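You operate a simulated robot arm through the tools that you are given. There is no shell and no other tool.

Carry out the task below with a simulated robot arm. There is one attempt and no reset: what you move stays moved.

JOB
Pull the slide out, swap the oval jig for the round jig and lock it down.
Fine: oval jig in the yellow frame; yellow knob left free, red lever left open.

Only the result counts: the job must be done as asked and must still hold three seconds after the hand-in. Knocking over, shifting, dropping, spilling or breaking anything else fails it.

ROBOT AND FRAMES
A 7-joint arm with a two-finger parallel gripper, fixed in place. Base frame: the origin is at the foot of the arm, x ahead of it, y to its left, z up; the work surface is at about z = 0. Readings come in m, degrees, newtons and seconds.
With the tool pointing down near the work surface it reaches from about 0.24 to 0.62 m from the base axis. Its first joint turns from -66.0 to 66.0 degrees. Payload 2.6 kg.
Tool frame: the origin (TCP) lies between the finger pads and is the grasp point; the fingertips stand 0.03 m ahead of it; z points along the fingers, y is the line along which they close. The gripper opens to 0.094 m. The fingers are 0.028 m wide and 0.01 m thick; the gripper's body (0.05 by 0.096 m) begins 0.055 m behind the TCP.
Orientation is that of the tool frame in the base frame, as a unit quaternion [x, y, z, w]. With the fingers straight down and closing along the base's y, the tool's x points along the base's -x, its y along +y and its z along -z.

CONTROLS
- The arm moves only by the tool play_rows. Its argument "motion" is one flat list of numbers, 6 for each row, row after row: the shift along the tool's x, y, z in m, then the turn, a rotation vector about the tool's x, y, z in degrees. In form: [tx, ty, tz, ax, ay, az, tx, ty, tz, ax, ay, az, ...]. A call has 1 to 20 rows; each row shifts and turns the commanded pose from where the row before left it, along the tool's axes as they then stand. "grip" is the closure in counts, from 0 (fully open) to 255 (shut), set as the call begins (left out, the last holds). A row lasts 0.2 s, in which the tool goes at most 0.05 m and 8.6 degrees; a call with a longer step from one row to the next is refused whole, and so is a gripper value outside its range. A pose out of reach is approached as far as the arm can. The call stops where the force on the tool passes 70 N (or 10 N more than at its start, if that is more) or the arm is blocked; 0.2 s more then pass. Each finger travels about 0.072 m/s and halts on what it meets, pressing with about 41 N; the grip force reading is that of the motor and also rises with nothing between the fingers. The clock runs only during rows and for 0.2 s after the last one: add rows that do not move to give the fingers time. The reply holds the time, the measured pose of the TCP, the force on the tool along the base axes, the opening and the grip force, in the units named above and with some noise, with the torque about the TCP (base axes, N m) and any sound that the robot's microphone picked up.
- Cameras (640 x 400 px; columns grow to the right, rows downward): "scene" is fixed at [0.0238, 0.4194, 0.5694]; the picture's right is [-0.88, -0.47, 0.00], its down [-0.24, 0.45, -0.86] and it looks along [0.41, -0.76, -0.51] (base axes); focal length 369 px, centre (320, 200). "wrist" rides on the gripper at [0.076, 0.014, -0.102] in the tool frame; the picture's right is [-0.18, 0.98, 0.00], its down [-0.75, -0.14, -0.64] and it looks along [-0.63, -0.12, 0.77] (tool axes); focal length 243 px, centre (320, 200). There is no depth. A picture from a camera that has moved, and an enlarged one, comes with that camera's place and axes in the base frame and with its lens.
- grab_frame(camera): a new picture of that camera. The clock stands still meanwhile.
- enlarge(camera, box): a new picture of the part [left, top, right, bottom] of that camera's present view, enlarged. The clock stands still meanwhile.
- hand_in(): hands the job in; it is judged then, once.

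Places have to be worked out from the pictures, the camera data and where the tool is seen. Open the gripper and draw the arm clear of the work before you hand the job in, unless the task says otherwise.

The tools are called after "Emit:" as name(argument=value, ...) on one line, values as JSON. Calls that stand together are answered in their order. play_rows: Moves the arm, as the interface text tells. Its arguments: {"type":"object","properties":{"motion":{"type":"array"},"grip":{"type":"number"}},"required":["motion"]} The other tools are called the same way: grab_frame (camera) takes a picture; enlarge (camera, box) takes an enlarged picture of a part of a camera's view; hand_in () hands the job in.

At the start:

```text
clock: 0.0
tool_pos: [0.3422, -0.2553, 0.3208]
ee_rot: [0.0, 1.0, 0.0, -0.001]
contact_force: [0.7, -0.1, 0.1]
moment: [0.01, 0.01, -0.01]
gripper_width: 0.0941
gripper_force: 0.0
```

scene: 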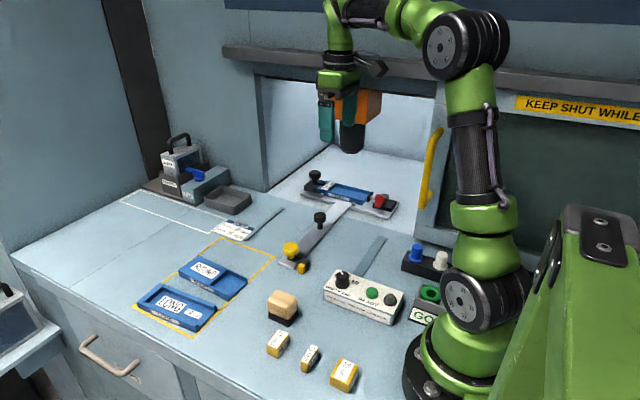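
wrist: 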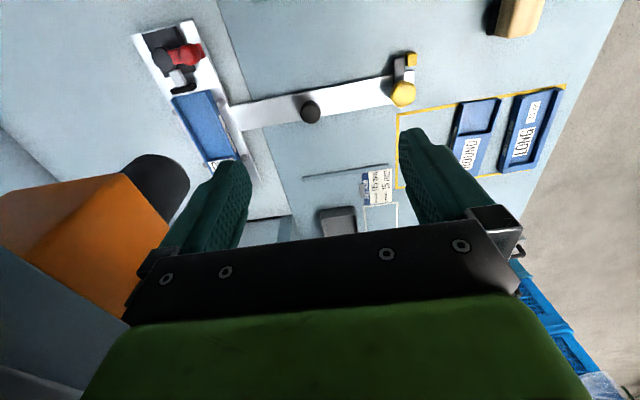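

I start by looking closely at the scene from both cameras to identify the slide, the jigs, the knob and the lever.

Emit:
enlarge(camera="scene", box=[260, 150, 420, 290])

Emit:
enlarge(camera="scene", box=[120, 220, 300, 350])

Emit:
enlarge(camera="scene", box=[240, 220, 480, 400])

Emit:
enlarge(camera="wrist", box=[120, 0, 440, 200])

Emit:
enlarge(camera="wrist", box=[300, 0, 620, 200])

Emit:
enlarge(camera="scene", box=[110, 120, 290, 250])

```text
2.86 times, centred on (340, 220) of scene
camera zoom: at [0.0238, 0.4194, 0.5694], right [-0.88, -0.47, 0.0], down [-0.24, 0.45, -0.86], along [0.41, -0.76, -0.51], focal length 1055 px, centre (263, 143)
```

zoom: 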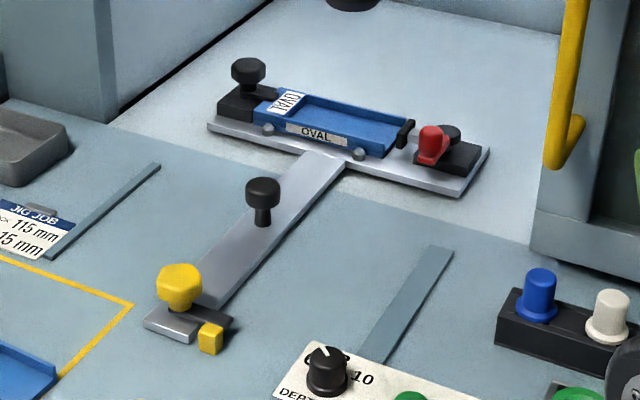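

```text
3.08 times, centred on (210, 285) of scene
camera zoom: at [0.0238, 0.4194, 0.5694], right [-0.88, -0.47, 0.0], down [-0.24, 0.45, -0.86], along [0.41, -0.76, -0.51], focal length 1137 px, centre (658, -62)
```

zoom: 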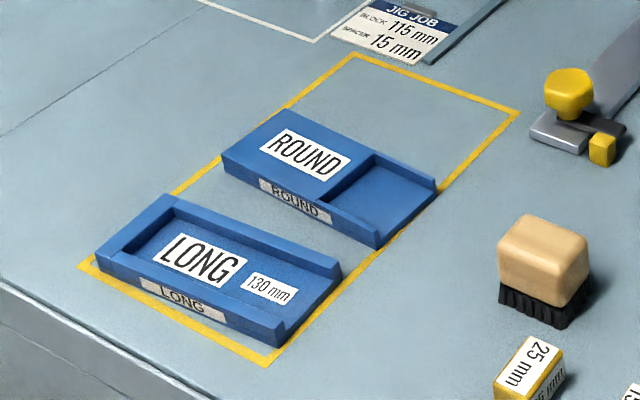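

```text
2.22 times, centred on (360, 310) of scene
camera zoom: at [0.0238, 0.4194, 0.5694], right [-0.88, -0.47, 0.0], down [-0.24, 0.45, -0.86], along [0.41, -0.76, -0.51], focal length 821 px, centre (231, -44)
```

zoom: 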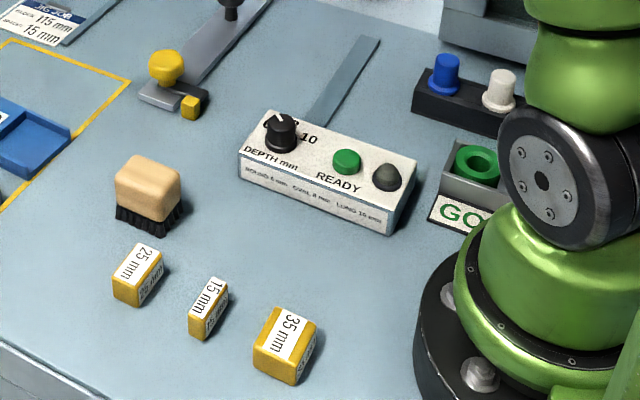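

```text
2.00 times, centred on (280, 100) of wrist
camera zoom: at [0.2654, -0.2407, 0.4234], right [0.18, 0.98, 0.0], down [0.75, -0.14, 0.64], along [0.63, -0.12, -0.77], focal length 485 px, centre (400, 400)
```

zoom: 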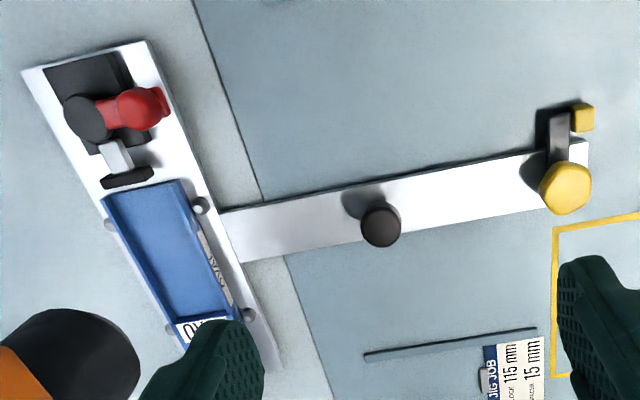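

```text
2.00 times, centred on (460, 100) of wrist
camera zoom: at [0.2654, -0.2407, 0.4234], right [0.18, 0.98, 0.0], down [0.75, -0.14, 0.64], along [0.63, -0.12, -0.77], focal length 485 px, centre (40, 400)
```

zoom: 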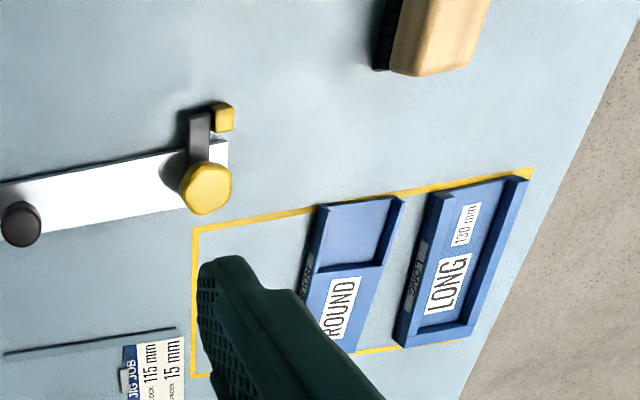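

```text
3.08 times, centred on (200, 185) of scene
camera zoom: at [0.0238, 0.4194, 0.5694], right [-0.88, -0.47, 0.0], down [-0.24, 0.45, -0.86], along [0.41, -0.76, -0.51], focal length 1137 px, centre (689, 246)
```

zoom: 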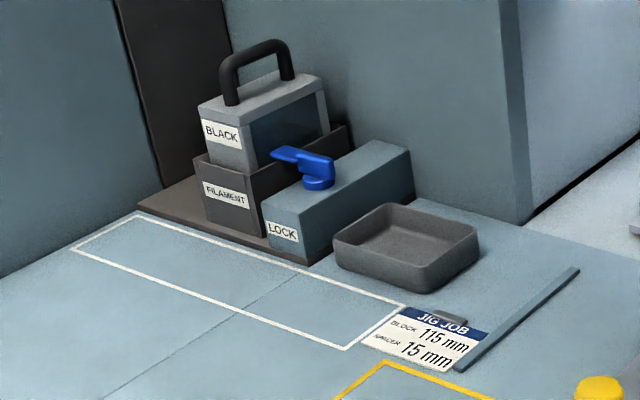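

The slide looks like a T-plate inside the machine opening, its tail running along y at x≈0.40. The yellow knob sits at the tail end (~0.40,-0.14) and a pull knob at ~(0.405,-0.29). I turn the tool 90° so the wrist camera looks along -y at the slide for a closer inspection.

Emit:
play_rows(motion=[-0.02, 0.02, 0.007, 0, 0, 0, -0.02, 0.02, 0.007, 0, 0, 0, -0.018, 0.015, 0.007, 0, 0, 0, 0, 0, 0, 0, 0, 8.2, 0, 0, 0, 0, 0, 8.2, 0, 0, 0, 0, 0, 8.2, 0, 0, 0, 0, 0, 8.2, 0, 0, 0, 0, 0, 8.2, 0, 0, 0, 0, 0, 8.2, 0, 0, 0, 0, 0, 8.2, 0, 0, 0, 0, 0, 8.2, 0, 0, 0, 0, 0, 8.2, 0, 0, 0, 0, 0, 8.2, 0, 0, 0, 0, 0, 8.0])

Emit:
grab_frame(camera="wrist")

Emit:
grab_frame(camera="scene")

```text
clock: 3.0
tool_pos: [0.4014, -0.1994, 0.2996]
ee_rot: [0.707, 0.707, 0.0, -0.001]
contact_force: [0.5, 0.4, 0.2]
moment: [0.01, -0.01, 0.0]
gripper_width: 0.0942
gripper_force: 0.1
```

```text
taken
camera wrist: at [0.4151, -0.1232, 0.4027], right [0.98, -0.19, 0.0], down [-0.14, -0.75, 0.64], along [-0.12, -0.63, -0.77], focal length 243 px, centre (320, 200)
```

wrist: 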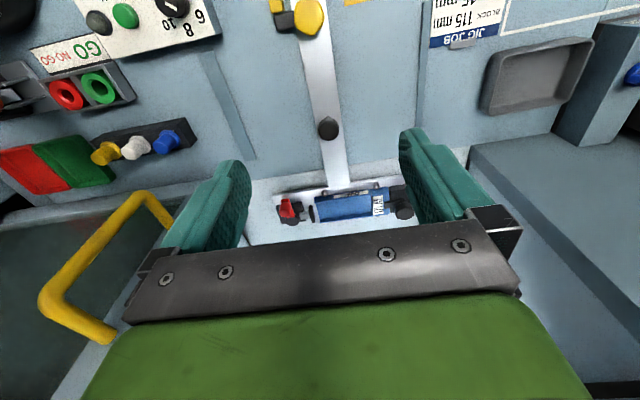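

```text
taken
```

scene: 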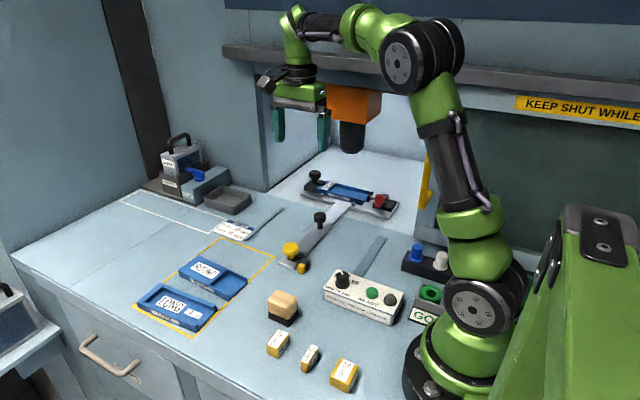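

The rotation worked. I zoom in on the T-plate, the yellow knob and the boxes on the left from this view.

Emit:
enlarge(camera="wrist", box=[260, 160, 420, 240])

Emit:
enlarge(camera="wrist", box=[250, 0, 390, 90])

Emit:
enlarge(camera="scene", box=[290, 160, 410, 230])

Emit:
enlarge(camera="scene", box=[265, 200, 345, 280])

```text
4.00 times, centred on (340, 200) of wrist
camera zoom: at [0.4151, -0.1232, 0.4027], right [0.98, -0.19, 0.0], down [-0.14, -0.75, 0.64], along [-0.12, -0.63, -0.77], focal length 970 px, centre (240, 200)
```

zoom: 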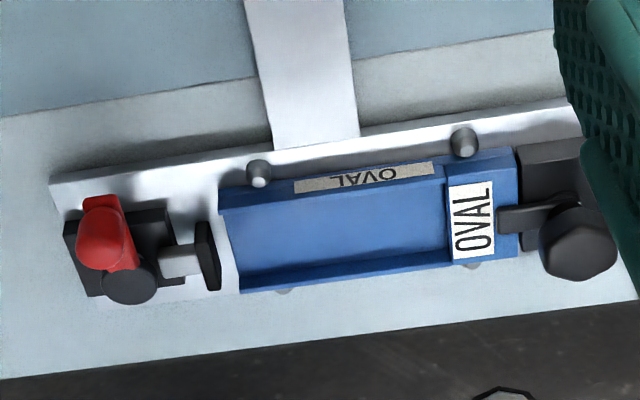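

```text
4.44 times, centred on (320, 45) of wrist
camera zoom: at [0.4151, -0.1232, 0.4027], right [0.98, -0.19, 0.0], down [-0.14, -0.75, 0.64], along [-0.12, -0.63, -0.77], focal length 1078 px, centre (320, 889)
```

zoom: 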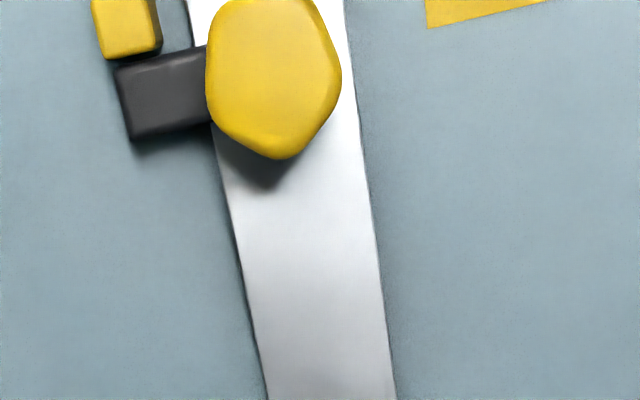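

```text
5.33 times, centred on (350, 195) of scene
camera zoom: at [0.0238, 0.4194, 0.5694], right [-0.88, -0.47, 0.0], down [-0.24, 0.45, -0.86], along [0.41, -0.76, -0.51], focal length 1970 px, centre (160, 227)
```

zoom: 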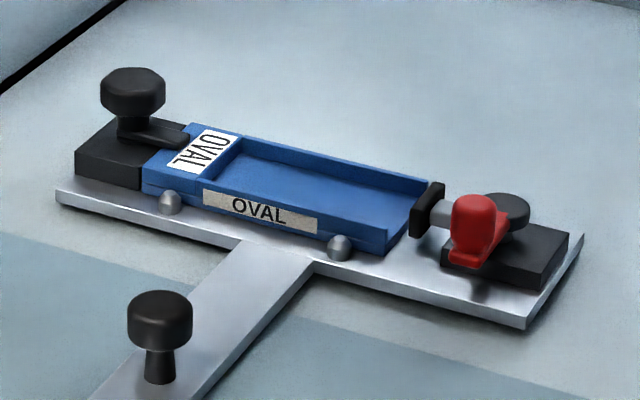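

```text
5.00 times, centred on (305, 240) of scene
camera zoom: at [0.0238, 0.4194, 0.5694], right [-0.88, -0.47, 0.0], down [-0.24, 0.45, -0.86], along [0.41, -0.76, -0.51], focal length 1847 px, centre (395, 0)
```

zoom: 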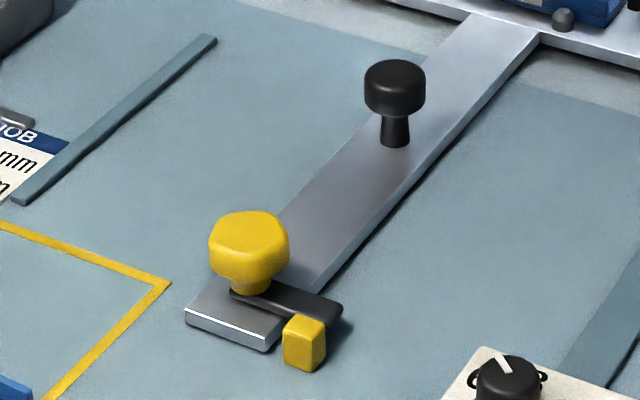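

The yellow knob is on the tail end at about (0.399,-0.139, top z≈0.047). Its dark latch arm points -x and sits behind the fixed yellow post, so it must swing toward -y (counter-clockwise from above) to free the slide. I hover above the knob for a closer look.

Emit:
play_rows(motion=[0.012, -0.0005, 0.034, 0, 0, 0, 0.012, -0.0005, 0.034, 0, 0, 0, 0.012, -0.0005, 0.034, 0, 0, 0, 0.012, -0.0005, 0.034, 0, 0, 0, 0.0125, -0.0004, 0.034, 0, 0, 0])

Emit:
grab_frame(camera="wrist")

Emit:
enlarge(camera="scene", box=[240, 180, 360, 280])

```text
clock: 4.2
tool_pos: [0.398, -0.1424, 0.1276]
ee_rot: [0.707, 0.708, 0.001, 0.0]
contact_force: [0.3, 0.4, 0.3]
moment: [-0.02, -0.01, 0.01]
gripper_width: 0.0942
gripper_force: 0.1
```

```text
taken
camera wrist: at [0.4117, -0.0651, 0.2307], right [0.98, -0.18, 0.0], down [-0.14, -0.75, 0.64], along [-0.12, -0.63, -0.77], focal length 243 px, centre (320, 200)
```

wrist: 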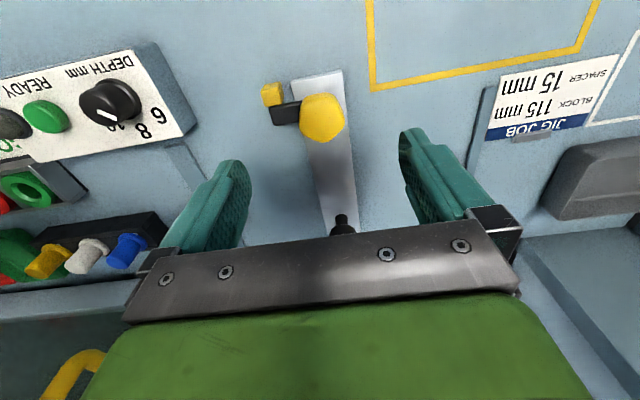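

```text
4.00 times, centred on (300, 230) of scene
camera zoom: at [0.0238, 0.4194, 0.5694], right [-0.88, -0.47, 0.0], down [-0.24, 0.45, -0.86], along [0.41, -0.76, -0.51], focal length 1478 px, centre (400, 80)
```

zoom: 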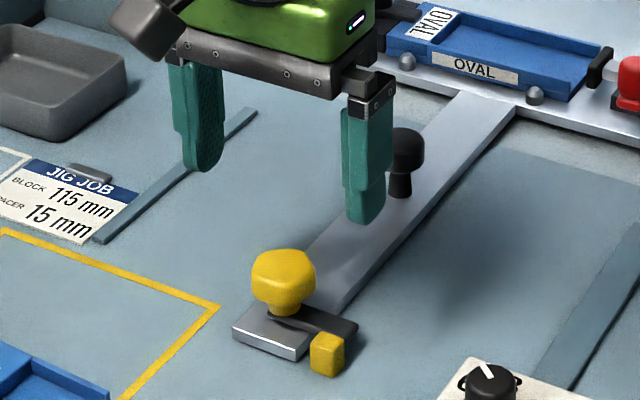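

Emit:
enlarge(camera="wrist", box=[240, 60, 400, 160])

```text
4.00 times, centred on (320, 110) of wrist
camera zoom: at [0.4117, -0.0651, 0.2307], right [0.98, -0.18, 0.0], down [-0.14, -0.75, 0.64], along [-0.12, -0.63, -0.77], focal length 970 px, centre (320, 560)
```

zoom: 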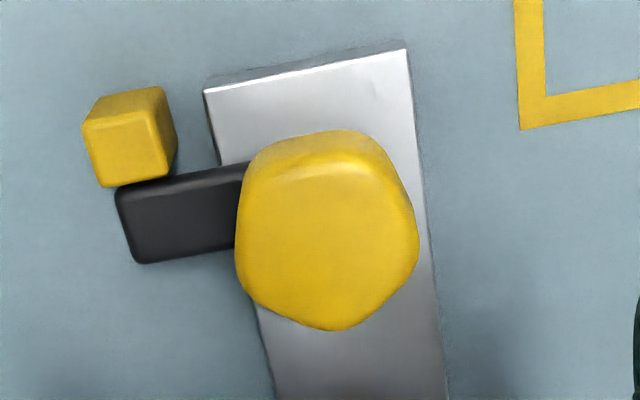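

The knob head is about 35 mm wide at (0.399,-0.138), and the post stands at x 0.354–0.371, y -0.125 and up. I turn the tool by -20° to keep the fingers off the post, and check the position before going down.

Emit:
play_rows(motion=[0, 0, 0, 0, 0, -6.7, 0, 0, 0, 0, 0, -6.7, 0, 0, 0, 0, 0, -6.6, 0, 0, 0, 0, 0, 0, 0, 0, 0, 0, 0, 0])

```text
clock: 5.4
tool_pos: [0.3985, -0.1413, 0.1286]
ee_rot: [0.573, 0.819, 0.0, 0.0]
contact_force: [0.6, -0.1, -0.7]
moment: [-0.02, 0.02, -0.01]
gripper_width: 0.0939
gripper_force: 0.2
```

I align over the knob and go down so that the fingertips are at about z=0.028, level with the knob head and above the post.

Emit:
play_rows(motion=[0.002, 0.0018, 0.011, 0, 0, 0, 0, 0, 0.015, 0, 0, 0, 0, 0, 0.015, 0, 0, 0, 0, 0, 0.015, 0, 0, 0, 0, 0, 0.008, 0, 0, 0, 0, 0, 0.006, 0, 0, 0, 0, 0, 0, 0, 0, 0, 0, 0, 0, 0, 0, 0])

Emit:
grab_frame(camera="wrist")

Emit:
enlarge(camera="scene", box=[240, 180, 360, 280])

```text
clock: 7.2
tool_pos: [0.3989, -0.1378, 0.0569]
ee_rot: [0.573, 0.82, 0.0, 0.0]
contact_force: [-0.3, 0.8, -0.4]
moment: [-0.01, -0.01, 0.02]
gripper_width: 0.0941
gripper_force: 0.1
```

```text
taken
camera wrist: at [0.3853, -0.06, 0.1611], right [0.99, 0.16, 0.0], down [0.13, -0.76, 0.64], along [0.11, -0.63, -0.77], focal length 243 px, centre (320, 200)
```

wrist: 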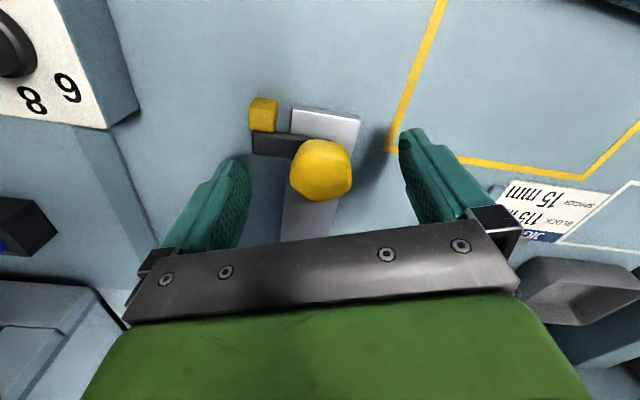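

```text
4.00 times, centred on (300, 230) of scene
camera zoom: at [0.0238, 0.4194, 0.5694], right [-0.88, -0.47, 0.0], down [-0.24, 0.45, -0.86], along [0.41, -0.76, -0.51], focal length 1478 px, centre (400, 80)
```

zoom: 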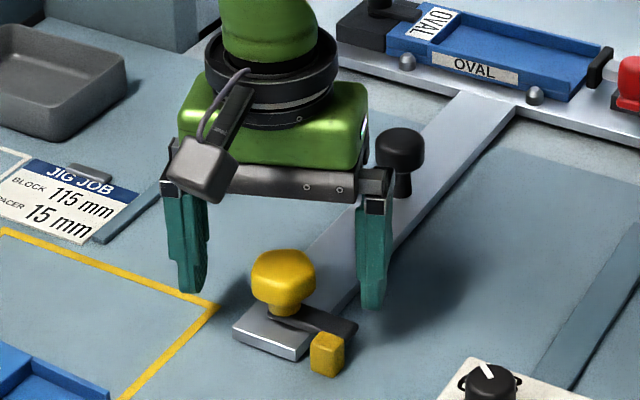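

The knob is centred between the fingers. I close the gripper on it.

Emit:
play_rows(motion=[0, 0, 0, 0, 0, 0, 0, 0, 0, 0, 0, 0, 0, 0, 0, 0, 0, 0, 0, 0, 0, 0, 0, 0], grip=255)

Emit:
grab_frame(camera="wrist")

```text
clock: 8.2
tool_pos: [0.3996, -0.1395, 0.0591]
ee_rot: [0.573, 0.82, -0.001, 0.0]
contact_force: [3.5, -0.4, -2.7]
moment: [0.03, -0.07, 0.0]
gripper_width: 0.0374
gripper_force: 45.0
```

```text
taken
camera wrist: at [0.3855, -0.0599, 0.1612], right [0.99, 0.16, 0.0], down [0.13, -0.76, 0.64], along [0.11, -0.63, -0.77], focal length 243 px, centre (320, 200)
```

wrist: 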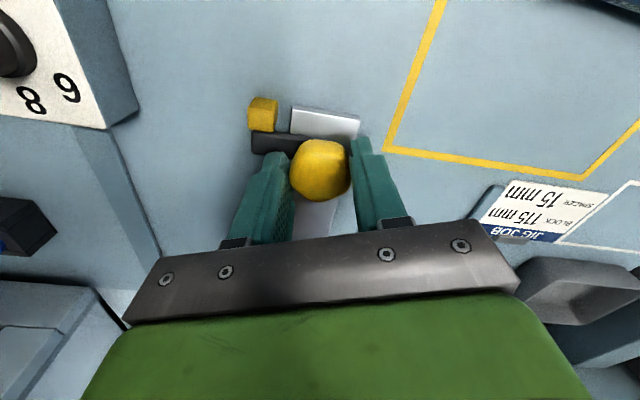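

Gripped at 37 mm. I turn counter-clockwise (tool -z) by 40° first, watching the torque.

Emit:
play_rows(motion=[0, 0, 0, 0, 0, -5, 0, 0, 0, 0, 0, -7, 0, 0, 0, 0, 0, -7, 0, 0, 0, 0, 0, -7, 0, 0, 0, 0, 0, -7, 0, 0, 0, 0, 0, -7])

Emit:
enlarge(camera="scene", box=[240, 180, 360, 280])

Emit:
grab_frame(camera="wrist")

```text
clock: 9.6
tool_pos: [0.3981, -0.1387, 0.0586]
ee_rot: [0.257, 0.966, 0.0, -0.002]
contact_force: [-8.0, -1.8, -10.4]
moment: [-0.52, -0.43, -0.02]
gripper_width: 0.0373
gripper_force: 45.0
```

```text
4.00 times, centred on (300, 230) of scene
camera zoom: at [0.0238, 0.4194, 0.5694], right [-0.88, -0.47, 0.0], down [-0.24, 0.45, -0.86], along [0.41, -0.76, -0.51], focal length 1478 px, centre (400, 80)
```

zoom: 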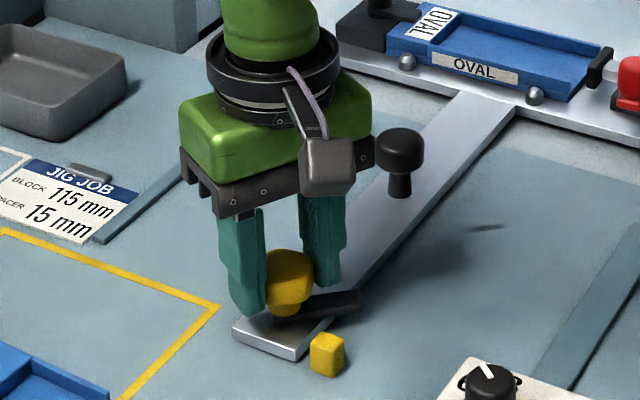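

```text
taken
camera wrist: at [0.3386, -0.0869, 0.1615], right [0.65, 0.76, 0.0], down [0.58, -0.5, 0.64], along [0.49, -0.42, -0.77], focal length 243 px, centre (320, 200)
```

wrist: 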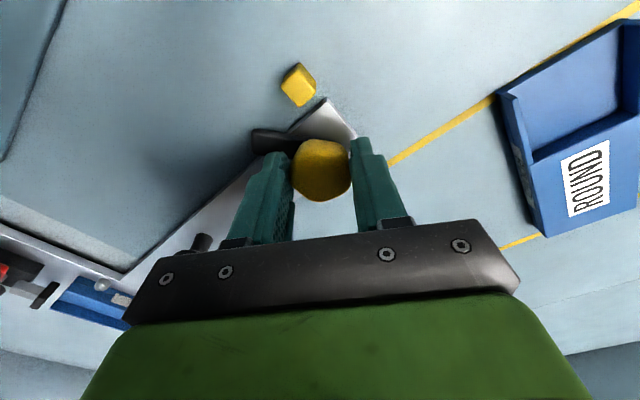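

The latch arm follows the knob and is swinging clear of the post; a modest downward pull of 10 N shows. I continue turning the remaining 50°.

Emit:
play_rows(motion=[0, 0, 0, 0, 0, -7, 0, 0, 0, 0, 0, -7, 0, 0, 0, 0, 0, -7, 0, 0, 0, 0, 0, -7, 0, 0, 0, 0, 0, -7, 0, 0, 0, 0, 0, -7, 0, 0, 0, 0, 0, -6])

Emit:
enlarge(camera="scene", box=[240, 180, 360, 280])

Emit:
grab_frame(camera="wrist")

```text
clock: 11.2
tool_pos: [0.3984, -0.1379, 0.0587]
ee_rot: [-0.157, 0.988, 0.001, -0.001]
contact_force: [-2.2, -5.9, -26.4]
moment: [-0.26, 0.4, -0.01]
gripper_width: 0.0373
gripper_force: 45.3
```

```text
4.00 times, centred on (300, 230) of scene
camera zoom: at [0.0239, 0.4194, 0.5694], right [-0.88, -0.47, 0.0], down [-0.24, 0.45, -0.86], along [0.41, -0.76, -0.51], focal length 1478 px, centre (400, 80)
```

zoom: 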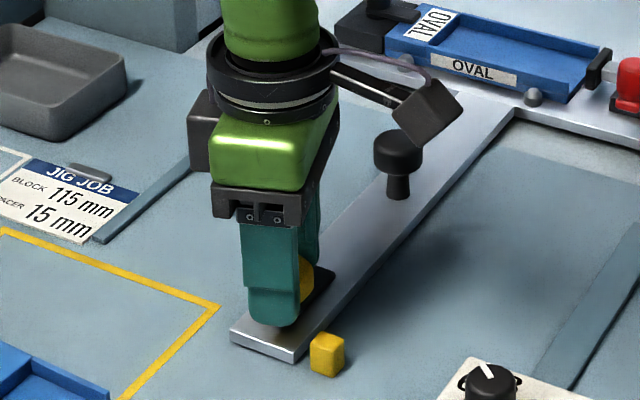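

```text
taken
camera wrist: at [0.3203, -0.1471, 0.1616], right [-0.13, 0.99, 0.0], down [0.76, 0.1, 0.64], along [0.63, 0.08, -0.77], focal length 243 px, centre (320, 200)
```

wrist: 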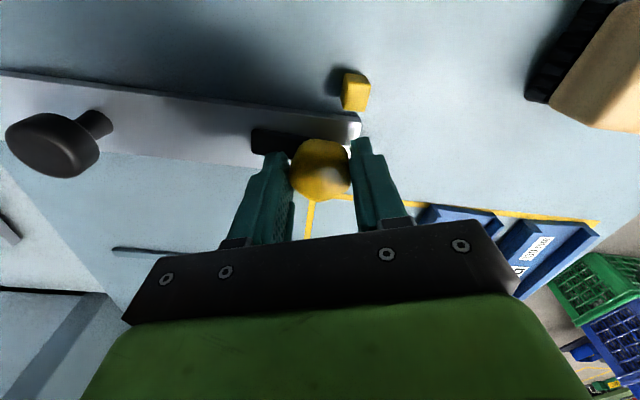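

The latch arm now lies along the tail, clear of the post. I release, rise straight up, and square the tool back to closing along y.

Emit:
play_rows(motion=[0, 0, 0, 0, 0, 0, 0, 0, 0, 0, 0, 0, 0, 0, 0, 0, 0, 0, 0, 0, -0.01, 0, 0, 0, 0, 0, -0.02, 0, 0, 0, 0, 0, -0.03, 0, 0, 0, 0, 0, -0.03, 0, 0, 6, 0, 0, 0, 0, 0, 6, 0, 0, 0, 0, 0, 6], grip=0)

Emit:
enlarge(camera="scene", box=[240, 180, 360, 280])

Emit:
grab_frame(camera="wrist")

```text
clock: 13.2
tool_pos: [0.3988, -0.138, 0.1506]
ee_rot: [0.0, 1.0, 0.0, 0.0]
contact_force: [0.1, -0.6, 0.1]
moment: [0.01, 0.03, 0.02]
gripper_width: 0.0938
gripper_force: 0.1
```

```text
4.00 times, centred on (300, 230) of scene
camera zoom: at [0.0238, 0.4194, 0.5694], right [-0.88, -0.47, 0.0], down [-0.24, 0.45, -0.86], along [0.41, -0.76, -0.51], focal length 1478 px, centre (400, 80)
```

zoom: 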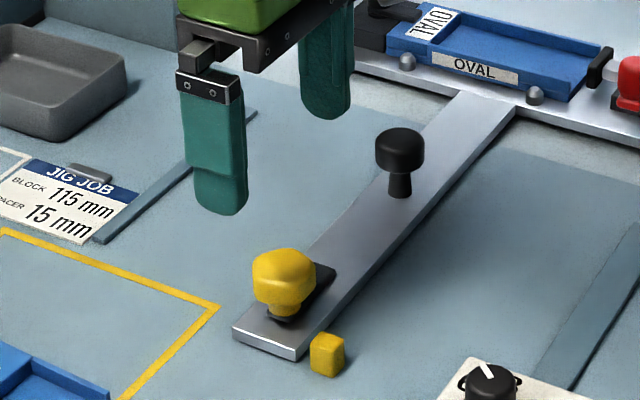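

```text
taken
camera wrist: at [0.3222, -0.123, 0.2538], right [0.18, 0.98, 0.0], down [0.75, -0.14, 0.64], along [0.63, -0.12, -0.77], focal length 243 px, centre (320, 200)
```

wrist: 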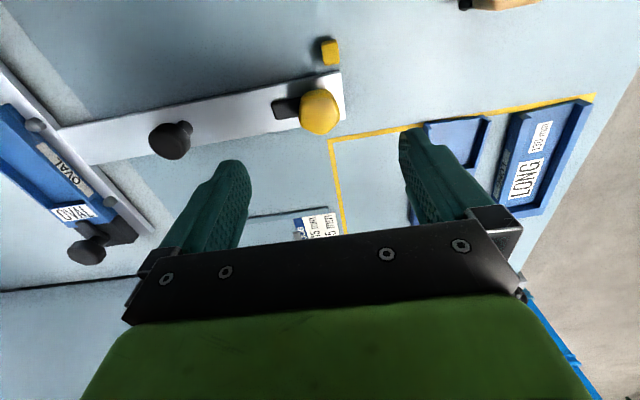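

The yellow latch is free. Next I move over the black pull knob at about (0.3985,-0.274), head centre z≈0.055, and go down around it.

Emit:
play_rows(motion=[0, -0.034, 0.005, 0, 0, 0, 0, -0.034, 0.005, 0, 0, 0, 0, -0.034, 0.005, 0, 0, 0, 0, -0.034, 0.005, 0, 0, 0, 0, 0, 0, 0, 0, 0])

Emit:
grab_frame(camera="wrist")

Emit:
enlarge(camera="scene", box=[260, 150, 380, 250])

```text
clock: 14.4
tool_pos: [0.3986, -0.2735, 0.1287]
ee_rot: [-0.002, 1.0, 0.0, 0.0]
contact_force: [0.0, 0.4, 0.1]
moment: [0.01, 0.0, 0.0]
gripper_width: 0.094
gripper_force: 0.0
```

```text
taken
camera wrist: at [0.3221, -0.2592, 0.2317], right [0.18, 0.98, 0.0], down [0.75, -0.14, 0.64], along [0.63, -0.12, -0.77], focal length 243 px, centre (320, 200)
```

wrist: 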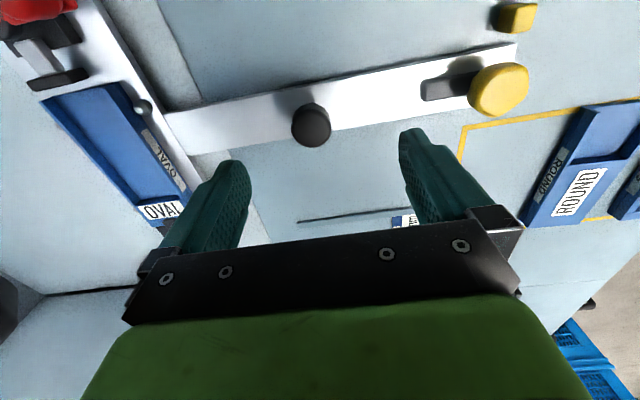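

```text
4.00 times, centred on (320, 200) of scene
camera zoom: at [0.0238, 0.4194, 0.5694], right [-0.88, -0.47, 0.0], down [-0.24, 0.45, -0.86], along [0.41, -0.76, -0.51], focal length 1478 px, centre (320, 200)
```

zoom: 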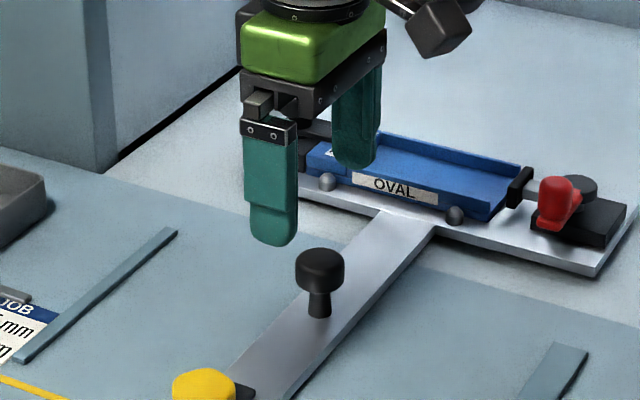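

The pull knob appears slightly further in, at about y=-0.279. I shift 5 mm, lower to TCP z≈0.06 and close on it.

Emit:
play_rows(motion=[0, -0.005, 0.01, 0, 0, 0, 0, 0, 0.015, 0, 0, 0, 0, 0, 0.015, 0, 0, 0, 0, 0, 0.015, 0, 0, 0, 0, 0, 0.013, 0, 0, 0, 0, 0, 0, 0, 0, 0])

Emit:
grab_frame(camera="wrist")

Emit:
enlarge(camera="scene", box=[260, 150, 380, 250])

```text
clock: 15.8
tool_pos: [0.3993, -0.2801, 0.0607]
ee_rot: [0.001, 1.0, 0.0, 0.0]
contact_force: [0.3, -0.3, 0.1]
moment: [0.0, 0.03, -0.02]
gripper_width: 0.0939
gripper_force: 0.1
```

```text
taken
camera wrist: at [0.3227, -0.2653, 0.1634], right [0.18, 0.98, 0.0], down [0.75, -0.14, 0.64], along [0.63, -0.12, -0.77], focal length 243 px, centre (320, 200)
```

wrist: 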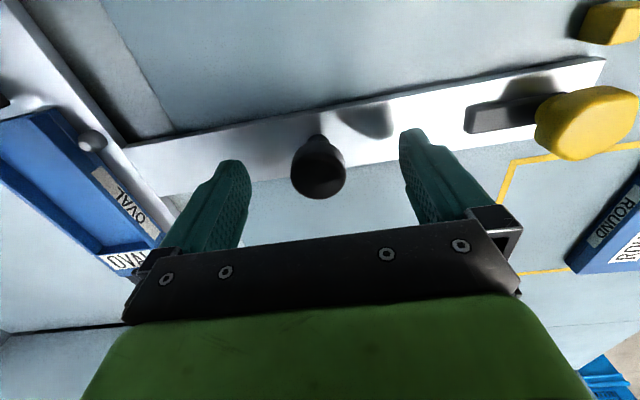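

```text
4.00 times, centred on (320, 200) of scene
camera zoom: at [0.0238, 0.4194, 0.5694], right [-0.88, -0.47, 0.0], down [-0.24, 0.45, -0.86], along [0.41, -0.76, -0.51], focal length 1478 px, centre (320, 200)
```

zoom: 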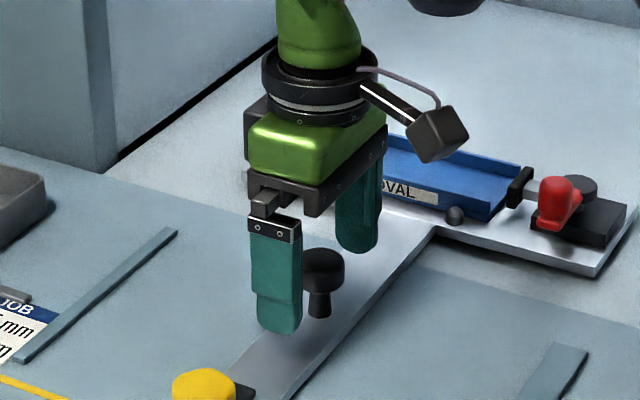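

The knob sits right between the fingers. I close and then pull gently a short way in +y to test the slide.

Emit:
play_rows(motion=[0, 0, 0, 0, 0, 0, 0, 0, 0, 0, 0, 0, 0, 0, 0, 0, 0, 0, 0, 0, 0, 0, 0, 0, 0, 0.003, 0, 0, 0, 0, 0, 0.006, 0, 0, 0, 0, 0, 0.01, 0, 0, 0, 0], grip=255)

Emit:
grab_frame(camera="scene")

```text
clock: 17.4
tool_pos: [0.4, -0.2586, 0.0608]
ee_rot: [-0.002, 1.0, 0.002, 0.0]
contact_force: [16.0, -0.8, -17.6]
moment: [0.11, -0.14, 0.01]
gripper_width: 0.0315
gripper_force: 45.0
```

```text
taken
```

scene: 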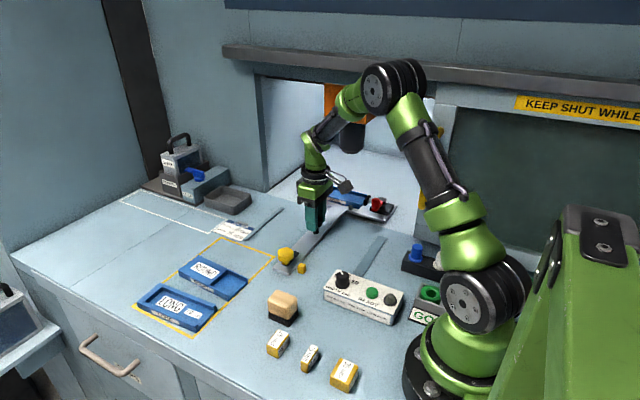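

The slide moves with the tool (about 20 mm so far). I continue pulling in +y slowly, easing the side load by 1 mm.

Emit:
play_rows(motion=[-0.001, 0.008, 0.001, 0, 0, 0, 0, 0.01, 0, 0, 0, 0, 0, 0.01, 0, 0, 0, 0, 0, 0.01, 0, 0, 0, 0, 0, 0.01, 0, 0, 0, 0, 0, 0.01, 0, 0, 0, 0])

Emit:
grab_frame(camera="scene")

```text
clock: 18.8
tool_pos: [0.3988, -0.2002, 0.0615]
ee_rot: [0.0, 1.0, 0.002, -0.001]
contact_force: [0.3, -1.1, 1.1]
moment: [0.09, 0.04, -0.04]
gripper_width: 0.0313
gripper_force: 45.0
```

```text
taken
```

scene: 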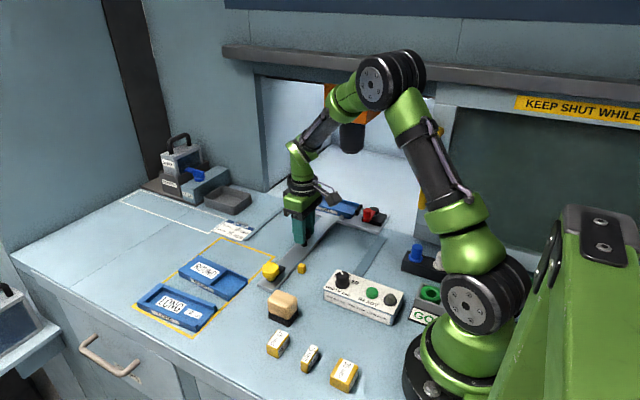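

It slides freely; about 80 mm out now. I check the clearance of the tail end to the brush before pulling on.

Emit:
enlarge(camera="scene", box=[220, 230, 340, 330])

Emit:
enlarge(camera="scene", box=[280, 170, 400, 270])

Emit:
grab_frame(camera="wrist")

```text
4.00 times, centred on (280, 280) of scene
camera zoom: at [0.0238, 0.4194, 0.5694], right [-0.88, -0.47, 0.0], down [-0.24, 0.45, -0.86], along [0.41, -0.76, -0.51], focal length 1478 px, centre (480, -120)
```

zoom: 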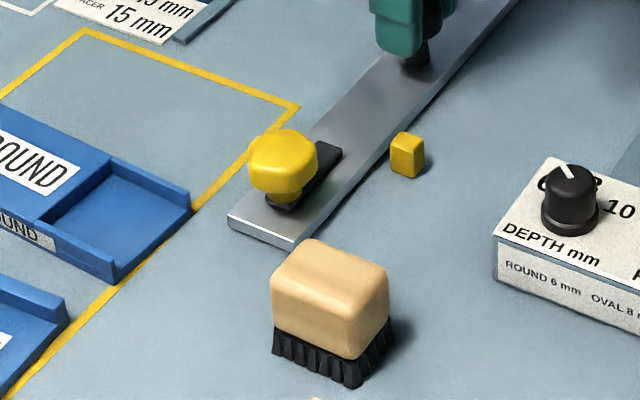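

```text
4.00 times, centred on (340, 220) of scene
camera zoom: at [0.0238, 0.4194, 0.5694], right [-0.88, -0.47, 0.0], down [-0.24, 0.45, -0.86], along [0.41, -0.76, -0.51], focal length 1478 px, centre (240, 120)
```

zoom: 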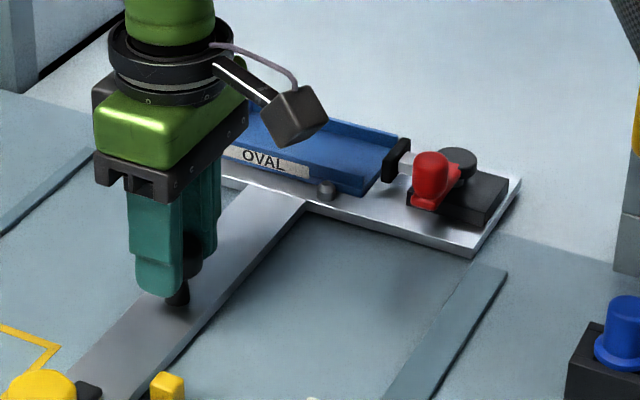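

```text
taken
camera wrist: at [0.3227, -0.185, 0.164], right [0.18, 0.98, 0.0], down [0.75, -0.14, 0.64], along [0.63, -0.12, -0.77], focal length 243 px, centre (320, 200)
```

wrist: 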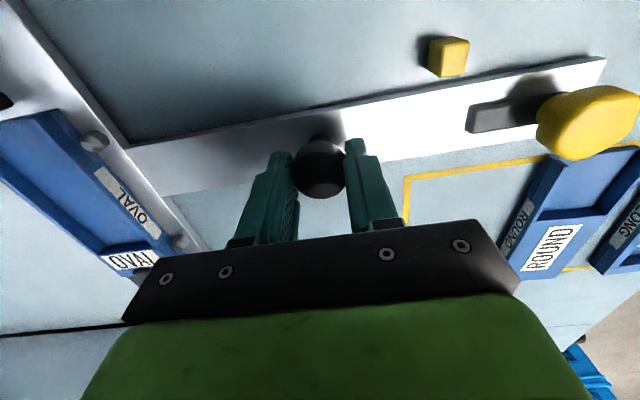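

The tail will pass the brush with about 2 cm of clearance. I continue pulling up to another 100 mm, stopping if a stop is met.

Emit:
play_rows(motion=[0, 0.01, 0, 0, 0, 0, 0, 0.01, 0, 0, 0, 0, 0, 0.01, 0, 0, 0, 0, 0, 0.01, 0, 0, 0, 0, 0, 0.01, 0, 0, 0, 0, 0, 0.01, 0, 0, 0, 0, 0, 0.01, 0, 0, 0, 0, 0, 0.01, 0, 0, 0, 0])

Emit:
grab_frame(camera="scene")

```text
clock: 20.6
tool_pos: [0.3994, -0.1218, 0.0604]
ee_rot: [0.0, 1.0, 0.001, -0.002]
contact_force: [-21.1, 0.4, 16.3]
moment: [0.04, 0.25, 0.05]
gripper_width: 0.0313
gripper_force: 44.8
```

```text
taken
```

scene: 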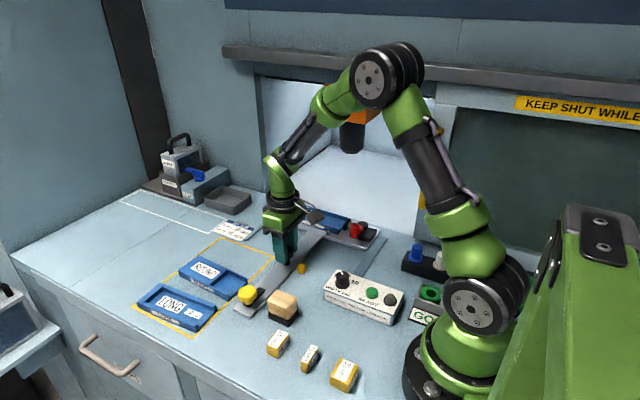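

No stop yet, ~158 mm out. I ease the side load and continue until a stop or another 60 mm.

Emit:
play_rows(motion=[0.001, 0.006, -0.0005, 0, 0, 0, 0, 0.01, 0, 0, 0, 0, 0, 0.01, 0, 0, 0, 0, 0, 0.01, 0, 0, 0, 0])

Emit:
grab_frame(camera="scene")

Emit:
enlarge(camera="scene", box=[280, 190, 420, 290])

```text
clock: 21.6
tool_pos: [0.3998, -0.0864, 0.061]
ee_rot: [-0.001, 1.0, 0.0, 0.002]
contact_force: [8.9, -0.9, -12.0]
moment: [0.16, 0.52, -0.16]
gripper_width: 0.0313
gripper_force: 45.5
```

```text
taken
```

scene: 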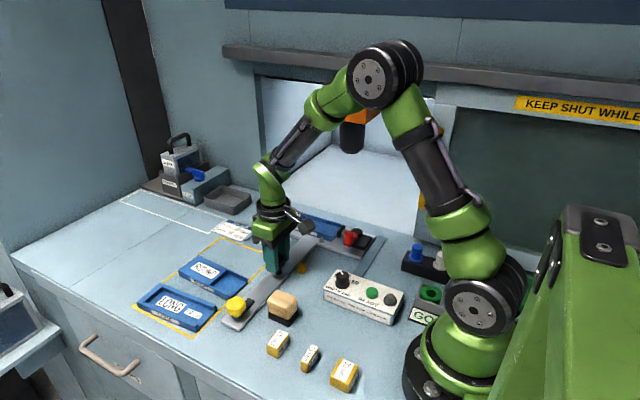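

```text
4.00 times, centred on (350, 240) of scene
camera zoom: at [0.0239, 0.4194, 0.5694], right [-0.88, -0.47, 0.0], down [-0.24, 0.45, -0.86], along [0.41, -0.76, -0.51], focal length 1478 px, centre (200, 40)
```

zoom: 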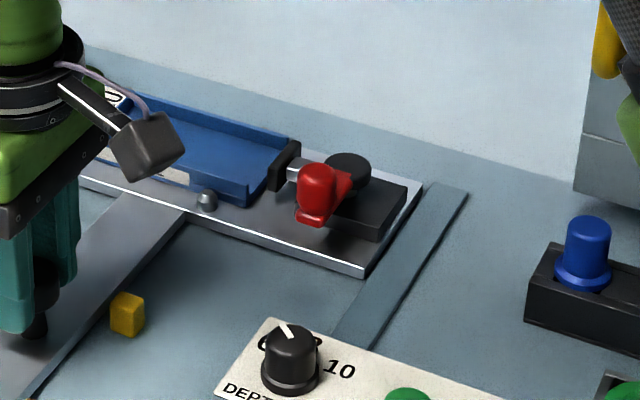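

About 194 mm out, still free. I keep pulling in small steps, checking for the end stop.

Emit:
play_rows(motion=[-0.0005, 0.005, 0.0005, 0, 0, 0, 0, 0.005, 0, 0, 0, 0, 0, 0.005, 0, 0, 0, 0])

Emit:
enlarge(camera="scene", box=[200, 190, 420, 340])

```text
clock: 22.4
tool_pos: [0.3993, -0.0715, 0.0614]
ee_rot: [-0.001, 1.0, 0.0, 0.002]
contact_force: [4.3, -1.5, -9.6]
moment: [-0.09, -0.86, 0.04]
gripper_width: 0.0315
gripper_force: 45.0
```

```text
2.67 times, centred on (310, 265) of scene
camera zoom: at [0.0238, 0.4194, 0.5694], right [-0.88, -0.47, 0.0], down [-0.24, 0.45, -0.86], along [0.41, -0.76, -0.51], focal length 985 px, centre (347, 27)
```

zoom: 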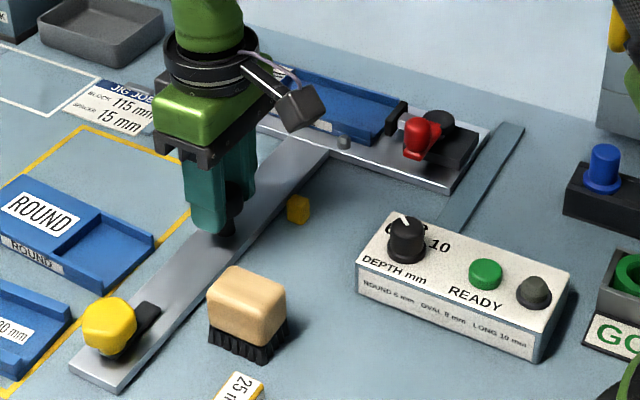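

Travel is now ~209 mm with no stop felt. I try a further 15 mm in small steps.

Emit:
play_rows(motion=[0, 0.004, 0, 0, 0, 0, 0, 0.004, 0, 0, 0, 0, 0, 0.004, 0, 0, 0, 0, 0, 0.003, 0, 0, 0, 0])

```text
clock: 23.4
tool_pos: [0.3998, -0.0562, 0.0613]
ee_rot: [0.0, 1.0, -0.001, 0.002]
contact_force: [12.2, -1.2, 1.8]
moment: [0.01, 0.84, -0.08]
gripper_width: 0.0314
gripper_force: 44.7
```

Still free at ~224 mm. I take a look at the plate relative to the rails and the post before pulling any further.

Emit:
enlarge(camera="scene", box=[270, 190, 410, 280])

Emit:
grab_frame(camera="wrist")

```text
4.44 times, centred on (340, 235) of scene
camera zoom: at [0.0238, 0.4194, 0.5694], right [-0.88, -0.47, 0.0], down [-0.24, 0.45, -0.86], along [0.41, -0.76, -0.51], focal length 1642 px, centre (231, 44)
```

zoom: 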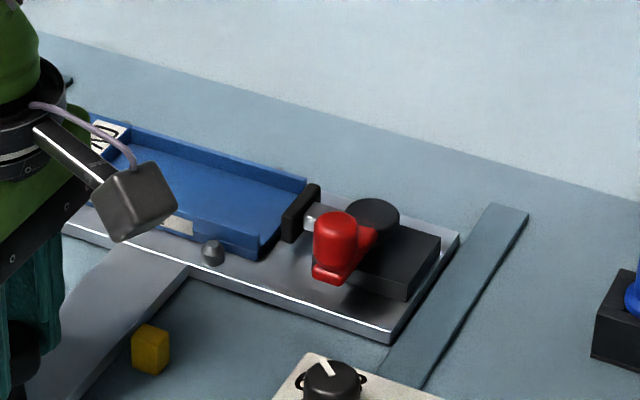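

```text
taken
camera wrist: at [0.3222, -0.04, 0.1633], right [0.18, 0.98, 0.0], down [0.75, -0.14, 0.64], along [0.63, -0.12, -0.76], focal length 243 px, centre (320, 200)
```

wrist: 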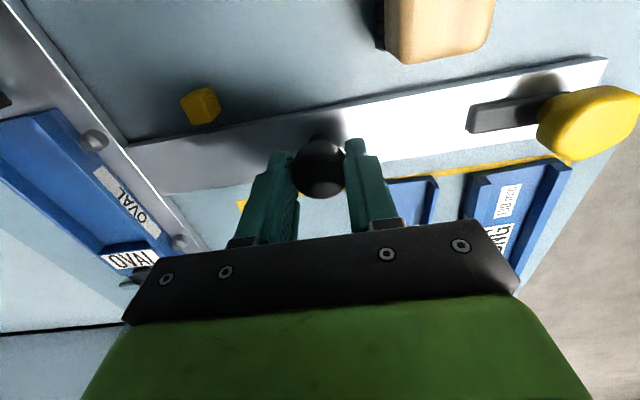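

The plate's front edge is still ~6 cm from the post. I keep easing it out to find the end stop.

Emit:
play_rows(motion=[-0.0005, 0.004, 0, 0, 0, 0, 0, 0.004, 0, 0, 0, 0, 0, 0.004, 0, 0, 0, 0, 0, 0.004, 0, 0, 0, 0])

```text
clock: 24.4
tool_pos: [0.399, -0.0391, 0.061]
ee_rot: [0.0, 1.0, -0.001, 0.001]
contact_force: [-1.8, -1.1, 22.5]
moment: [-0.11, 0.05, 0.04]
gripper_width: 0.0314
gripper_force: 44.8
```

Still free at ~241 mm. A few more millimetres to look for the stop.

Emit:
play_rows(motion=[0, 0.003, -0.0003, 0, 0, 0, 0, 0.003, 0, 0, 0, 0, 0, 0.003, 0, 0, 0, 0, 0, 0.003, 0, 0, 0, 0])

Emit:
enlarge(camera="scene", box=[200, 190, 420, 340])

```text
clock: 25.4
tool_pos: [0.3993, -0.0262, 0.0596]
ee_rot: [-0.001, 1.0, 0.001, 0.0]
contact_force: [-7.8, 1.8, 30.9]
moment: [0.06, 0.15, -0.03]
gripper_width: 0.0314
gripper_force: 44.8
```

```text
2.67 times, centred on (310, 265) of scene
camera zoom: at [0.0236, 0.4194, 0.5694], right [-0.88, -0.47, 0.0], down [-0.24, 0.45, -0.86], along [0.41, -0.76, -0.51], focal length 985 px, centre (347, 27)
```

zoom: 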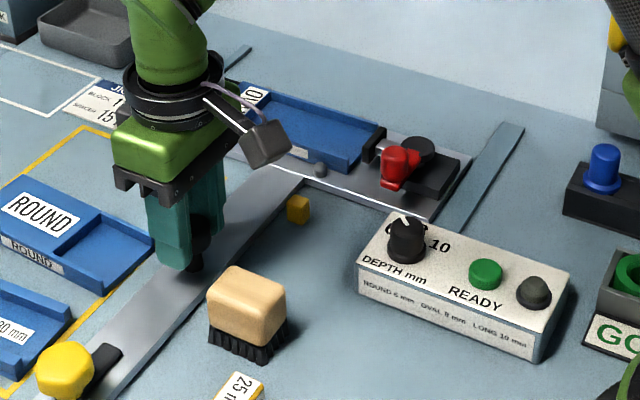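

The slide is ~254 mm out, with the T-plate fully outside the machine and about 4 cm short of the post and control box, so I stop here. I release the pull knob, rise, and go look at the clamps.

Emit:
play_rows(motion=[0, 0, -0.0005, 0, 0, 0, 0, 0, 0, 0, 0, 0, 0, 0, 0, 0, 0, 0, 0, 0, -0.01, 0, 0, 0, 0, 0, -0.03, 0, 0, 0, 0, 0, -0.04, 0, 0, 0, 0, 0, -0.04, 0, 0, 0, 0, -0.04, -0.02, 0, 0, 0, 0, -0.04, -0.01, 0, 0, 0, 0, -0.04, 0, 0, 0, 0, 0, -0.04, 0, 0, 0, 0, 0, 0, 0, 0, 0, 0], grip=0)

Emit:
grab_frame(camera="wrist")

Emit:
grab_frame(camera="scene")

```text
clock: 28.0
tool_pos: [0.3989, -0.1865, 0.2097]
ee_rot: [-0.001, 1.0, 0.0, 0.0]
contact_force: [1.0, -0.5, 0.0]
moment: [0.01, 0.01, 0.02]
gripper_width: 0.0938
gripper_force: 0.0
```

```text
taken
camera wrist: at [0.3215, -0.1712, 0.3138], right [0.18, 0.98, 0.0], down [0.75, -0.14, 0.64], along [0.63, -0.12, -0.77], focal length 243 px, centre (320, 200)
```

wrist: 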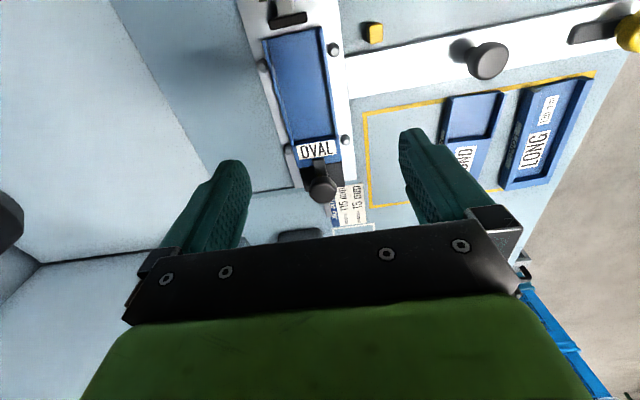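

```text
taken
```

scene: 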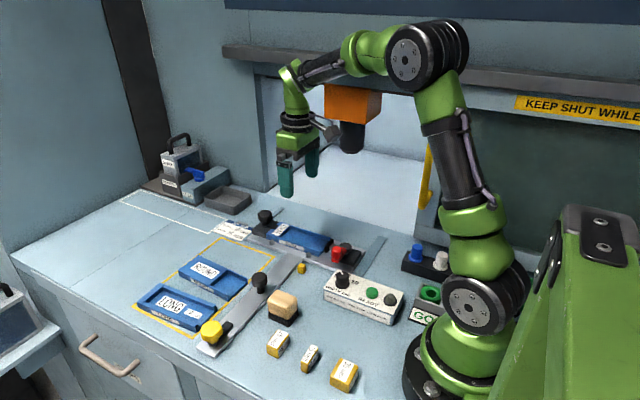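

Emit:
enlarge(camera="scene", box=[240, 195, 390, 275])

Emit:
enlarge(camera="wrist", box=[240, 110, 400, 210])

Emit:
enlarge(camera="wrist", box=[230, 0, 390, 100])

Emit:
enlarge(camera="scene", box=[120, 220, 280, 340])

```text
4.27 times, centred on (315, 235) of scene
camera zoom: at [0.0238, 0.4194, 0.5694], right [-0.88, -0.47, 0.0], down [-0.24, 0.45, -0.86], along [0.41, -0.76, -0.51], focal length 1576 px, centre (341, 51)
```

zoom: 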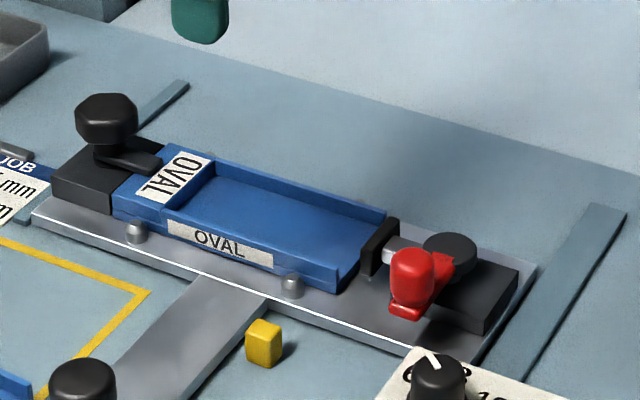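

```text
4.00 times, centred on (320, 160) of wrist
camera zoom: at [0.3215, -0.1712, 0.3138], right [0.18, 0.98, 0.0], down [0.75, -0.14, 0.64], along [0.63, -0.12, -0.77], focal length 970 px, centre (320, 360)
```

zoom: 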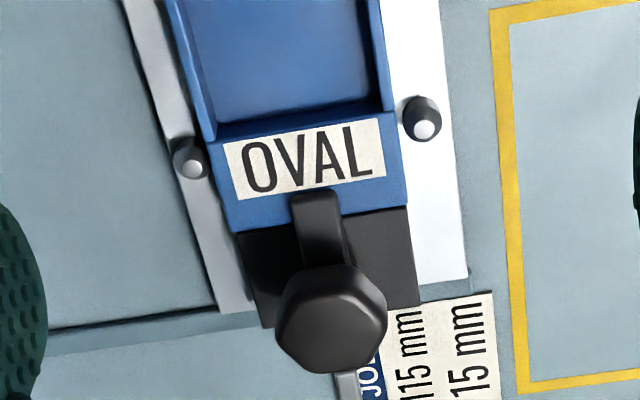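

```text
4.00 times, centred on (310, 50) of wrist
camera zoom: at [0.3215, -0.1712, 0.3138], right [0.18, 0.98, 0.0], down [0.75, -0.14, 0.64], along [0.63, -0.12, -0.77], focal length 970 px, centre (360, 800)
```

zoom: 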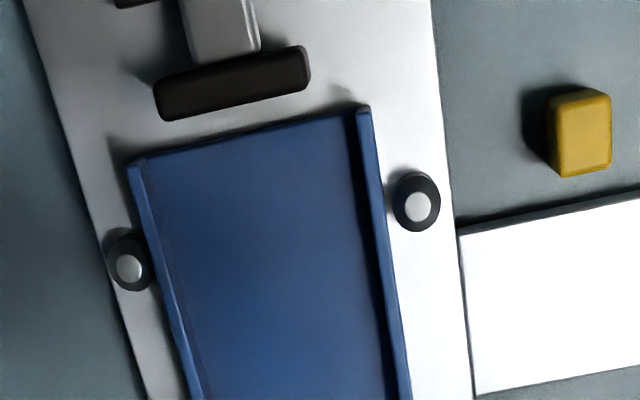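

```text
3.33 times, centred on (200, 280) of scene
camera zoom: at [0.0238, 0.4194, 0.5694], right [-0.88, -0.47, 0.0], down [-0.24, 0.45, -0.86], along [0.41, -0.76, -0.51], focal length 1231 px, centre (720, -67)
```

zoom: 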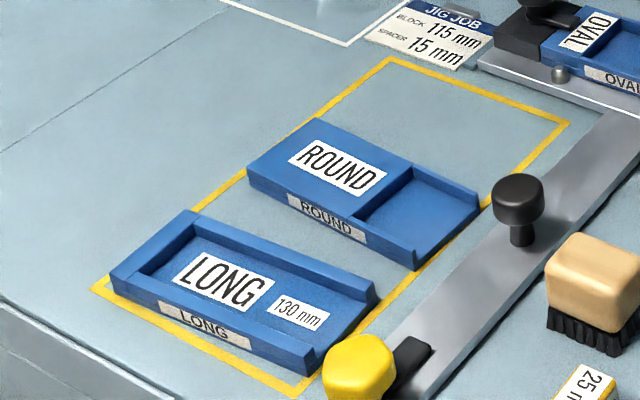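

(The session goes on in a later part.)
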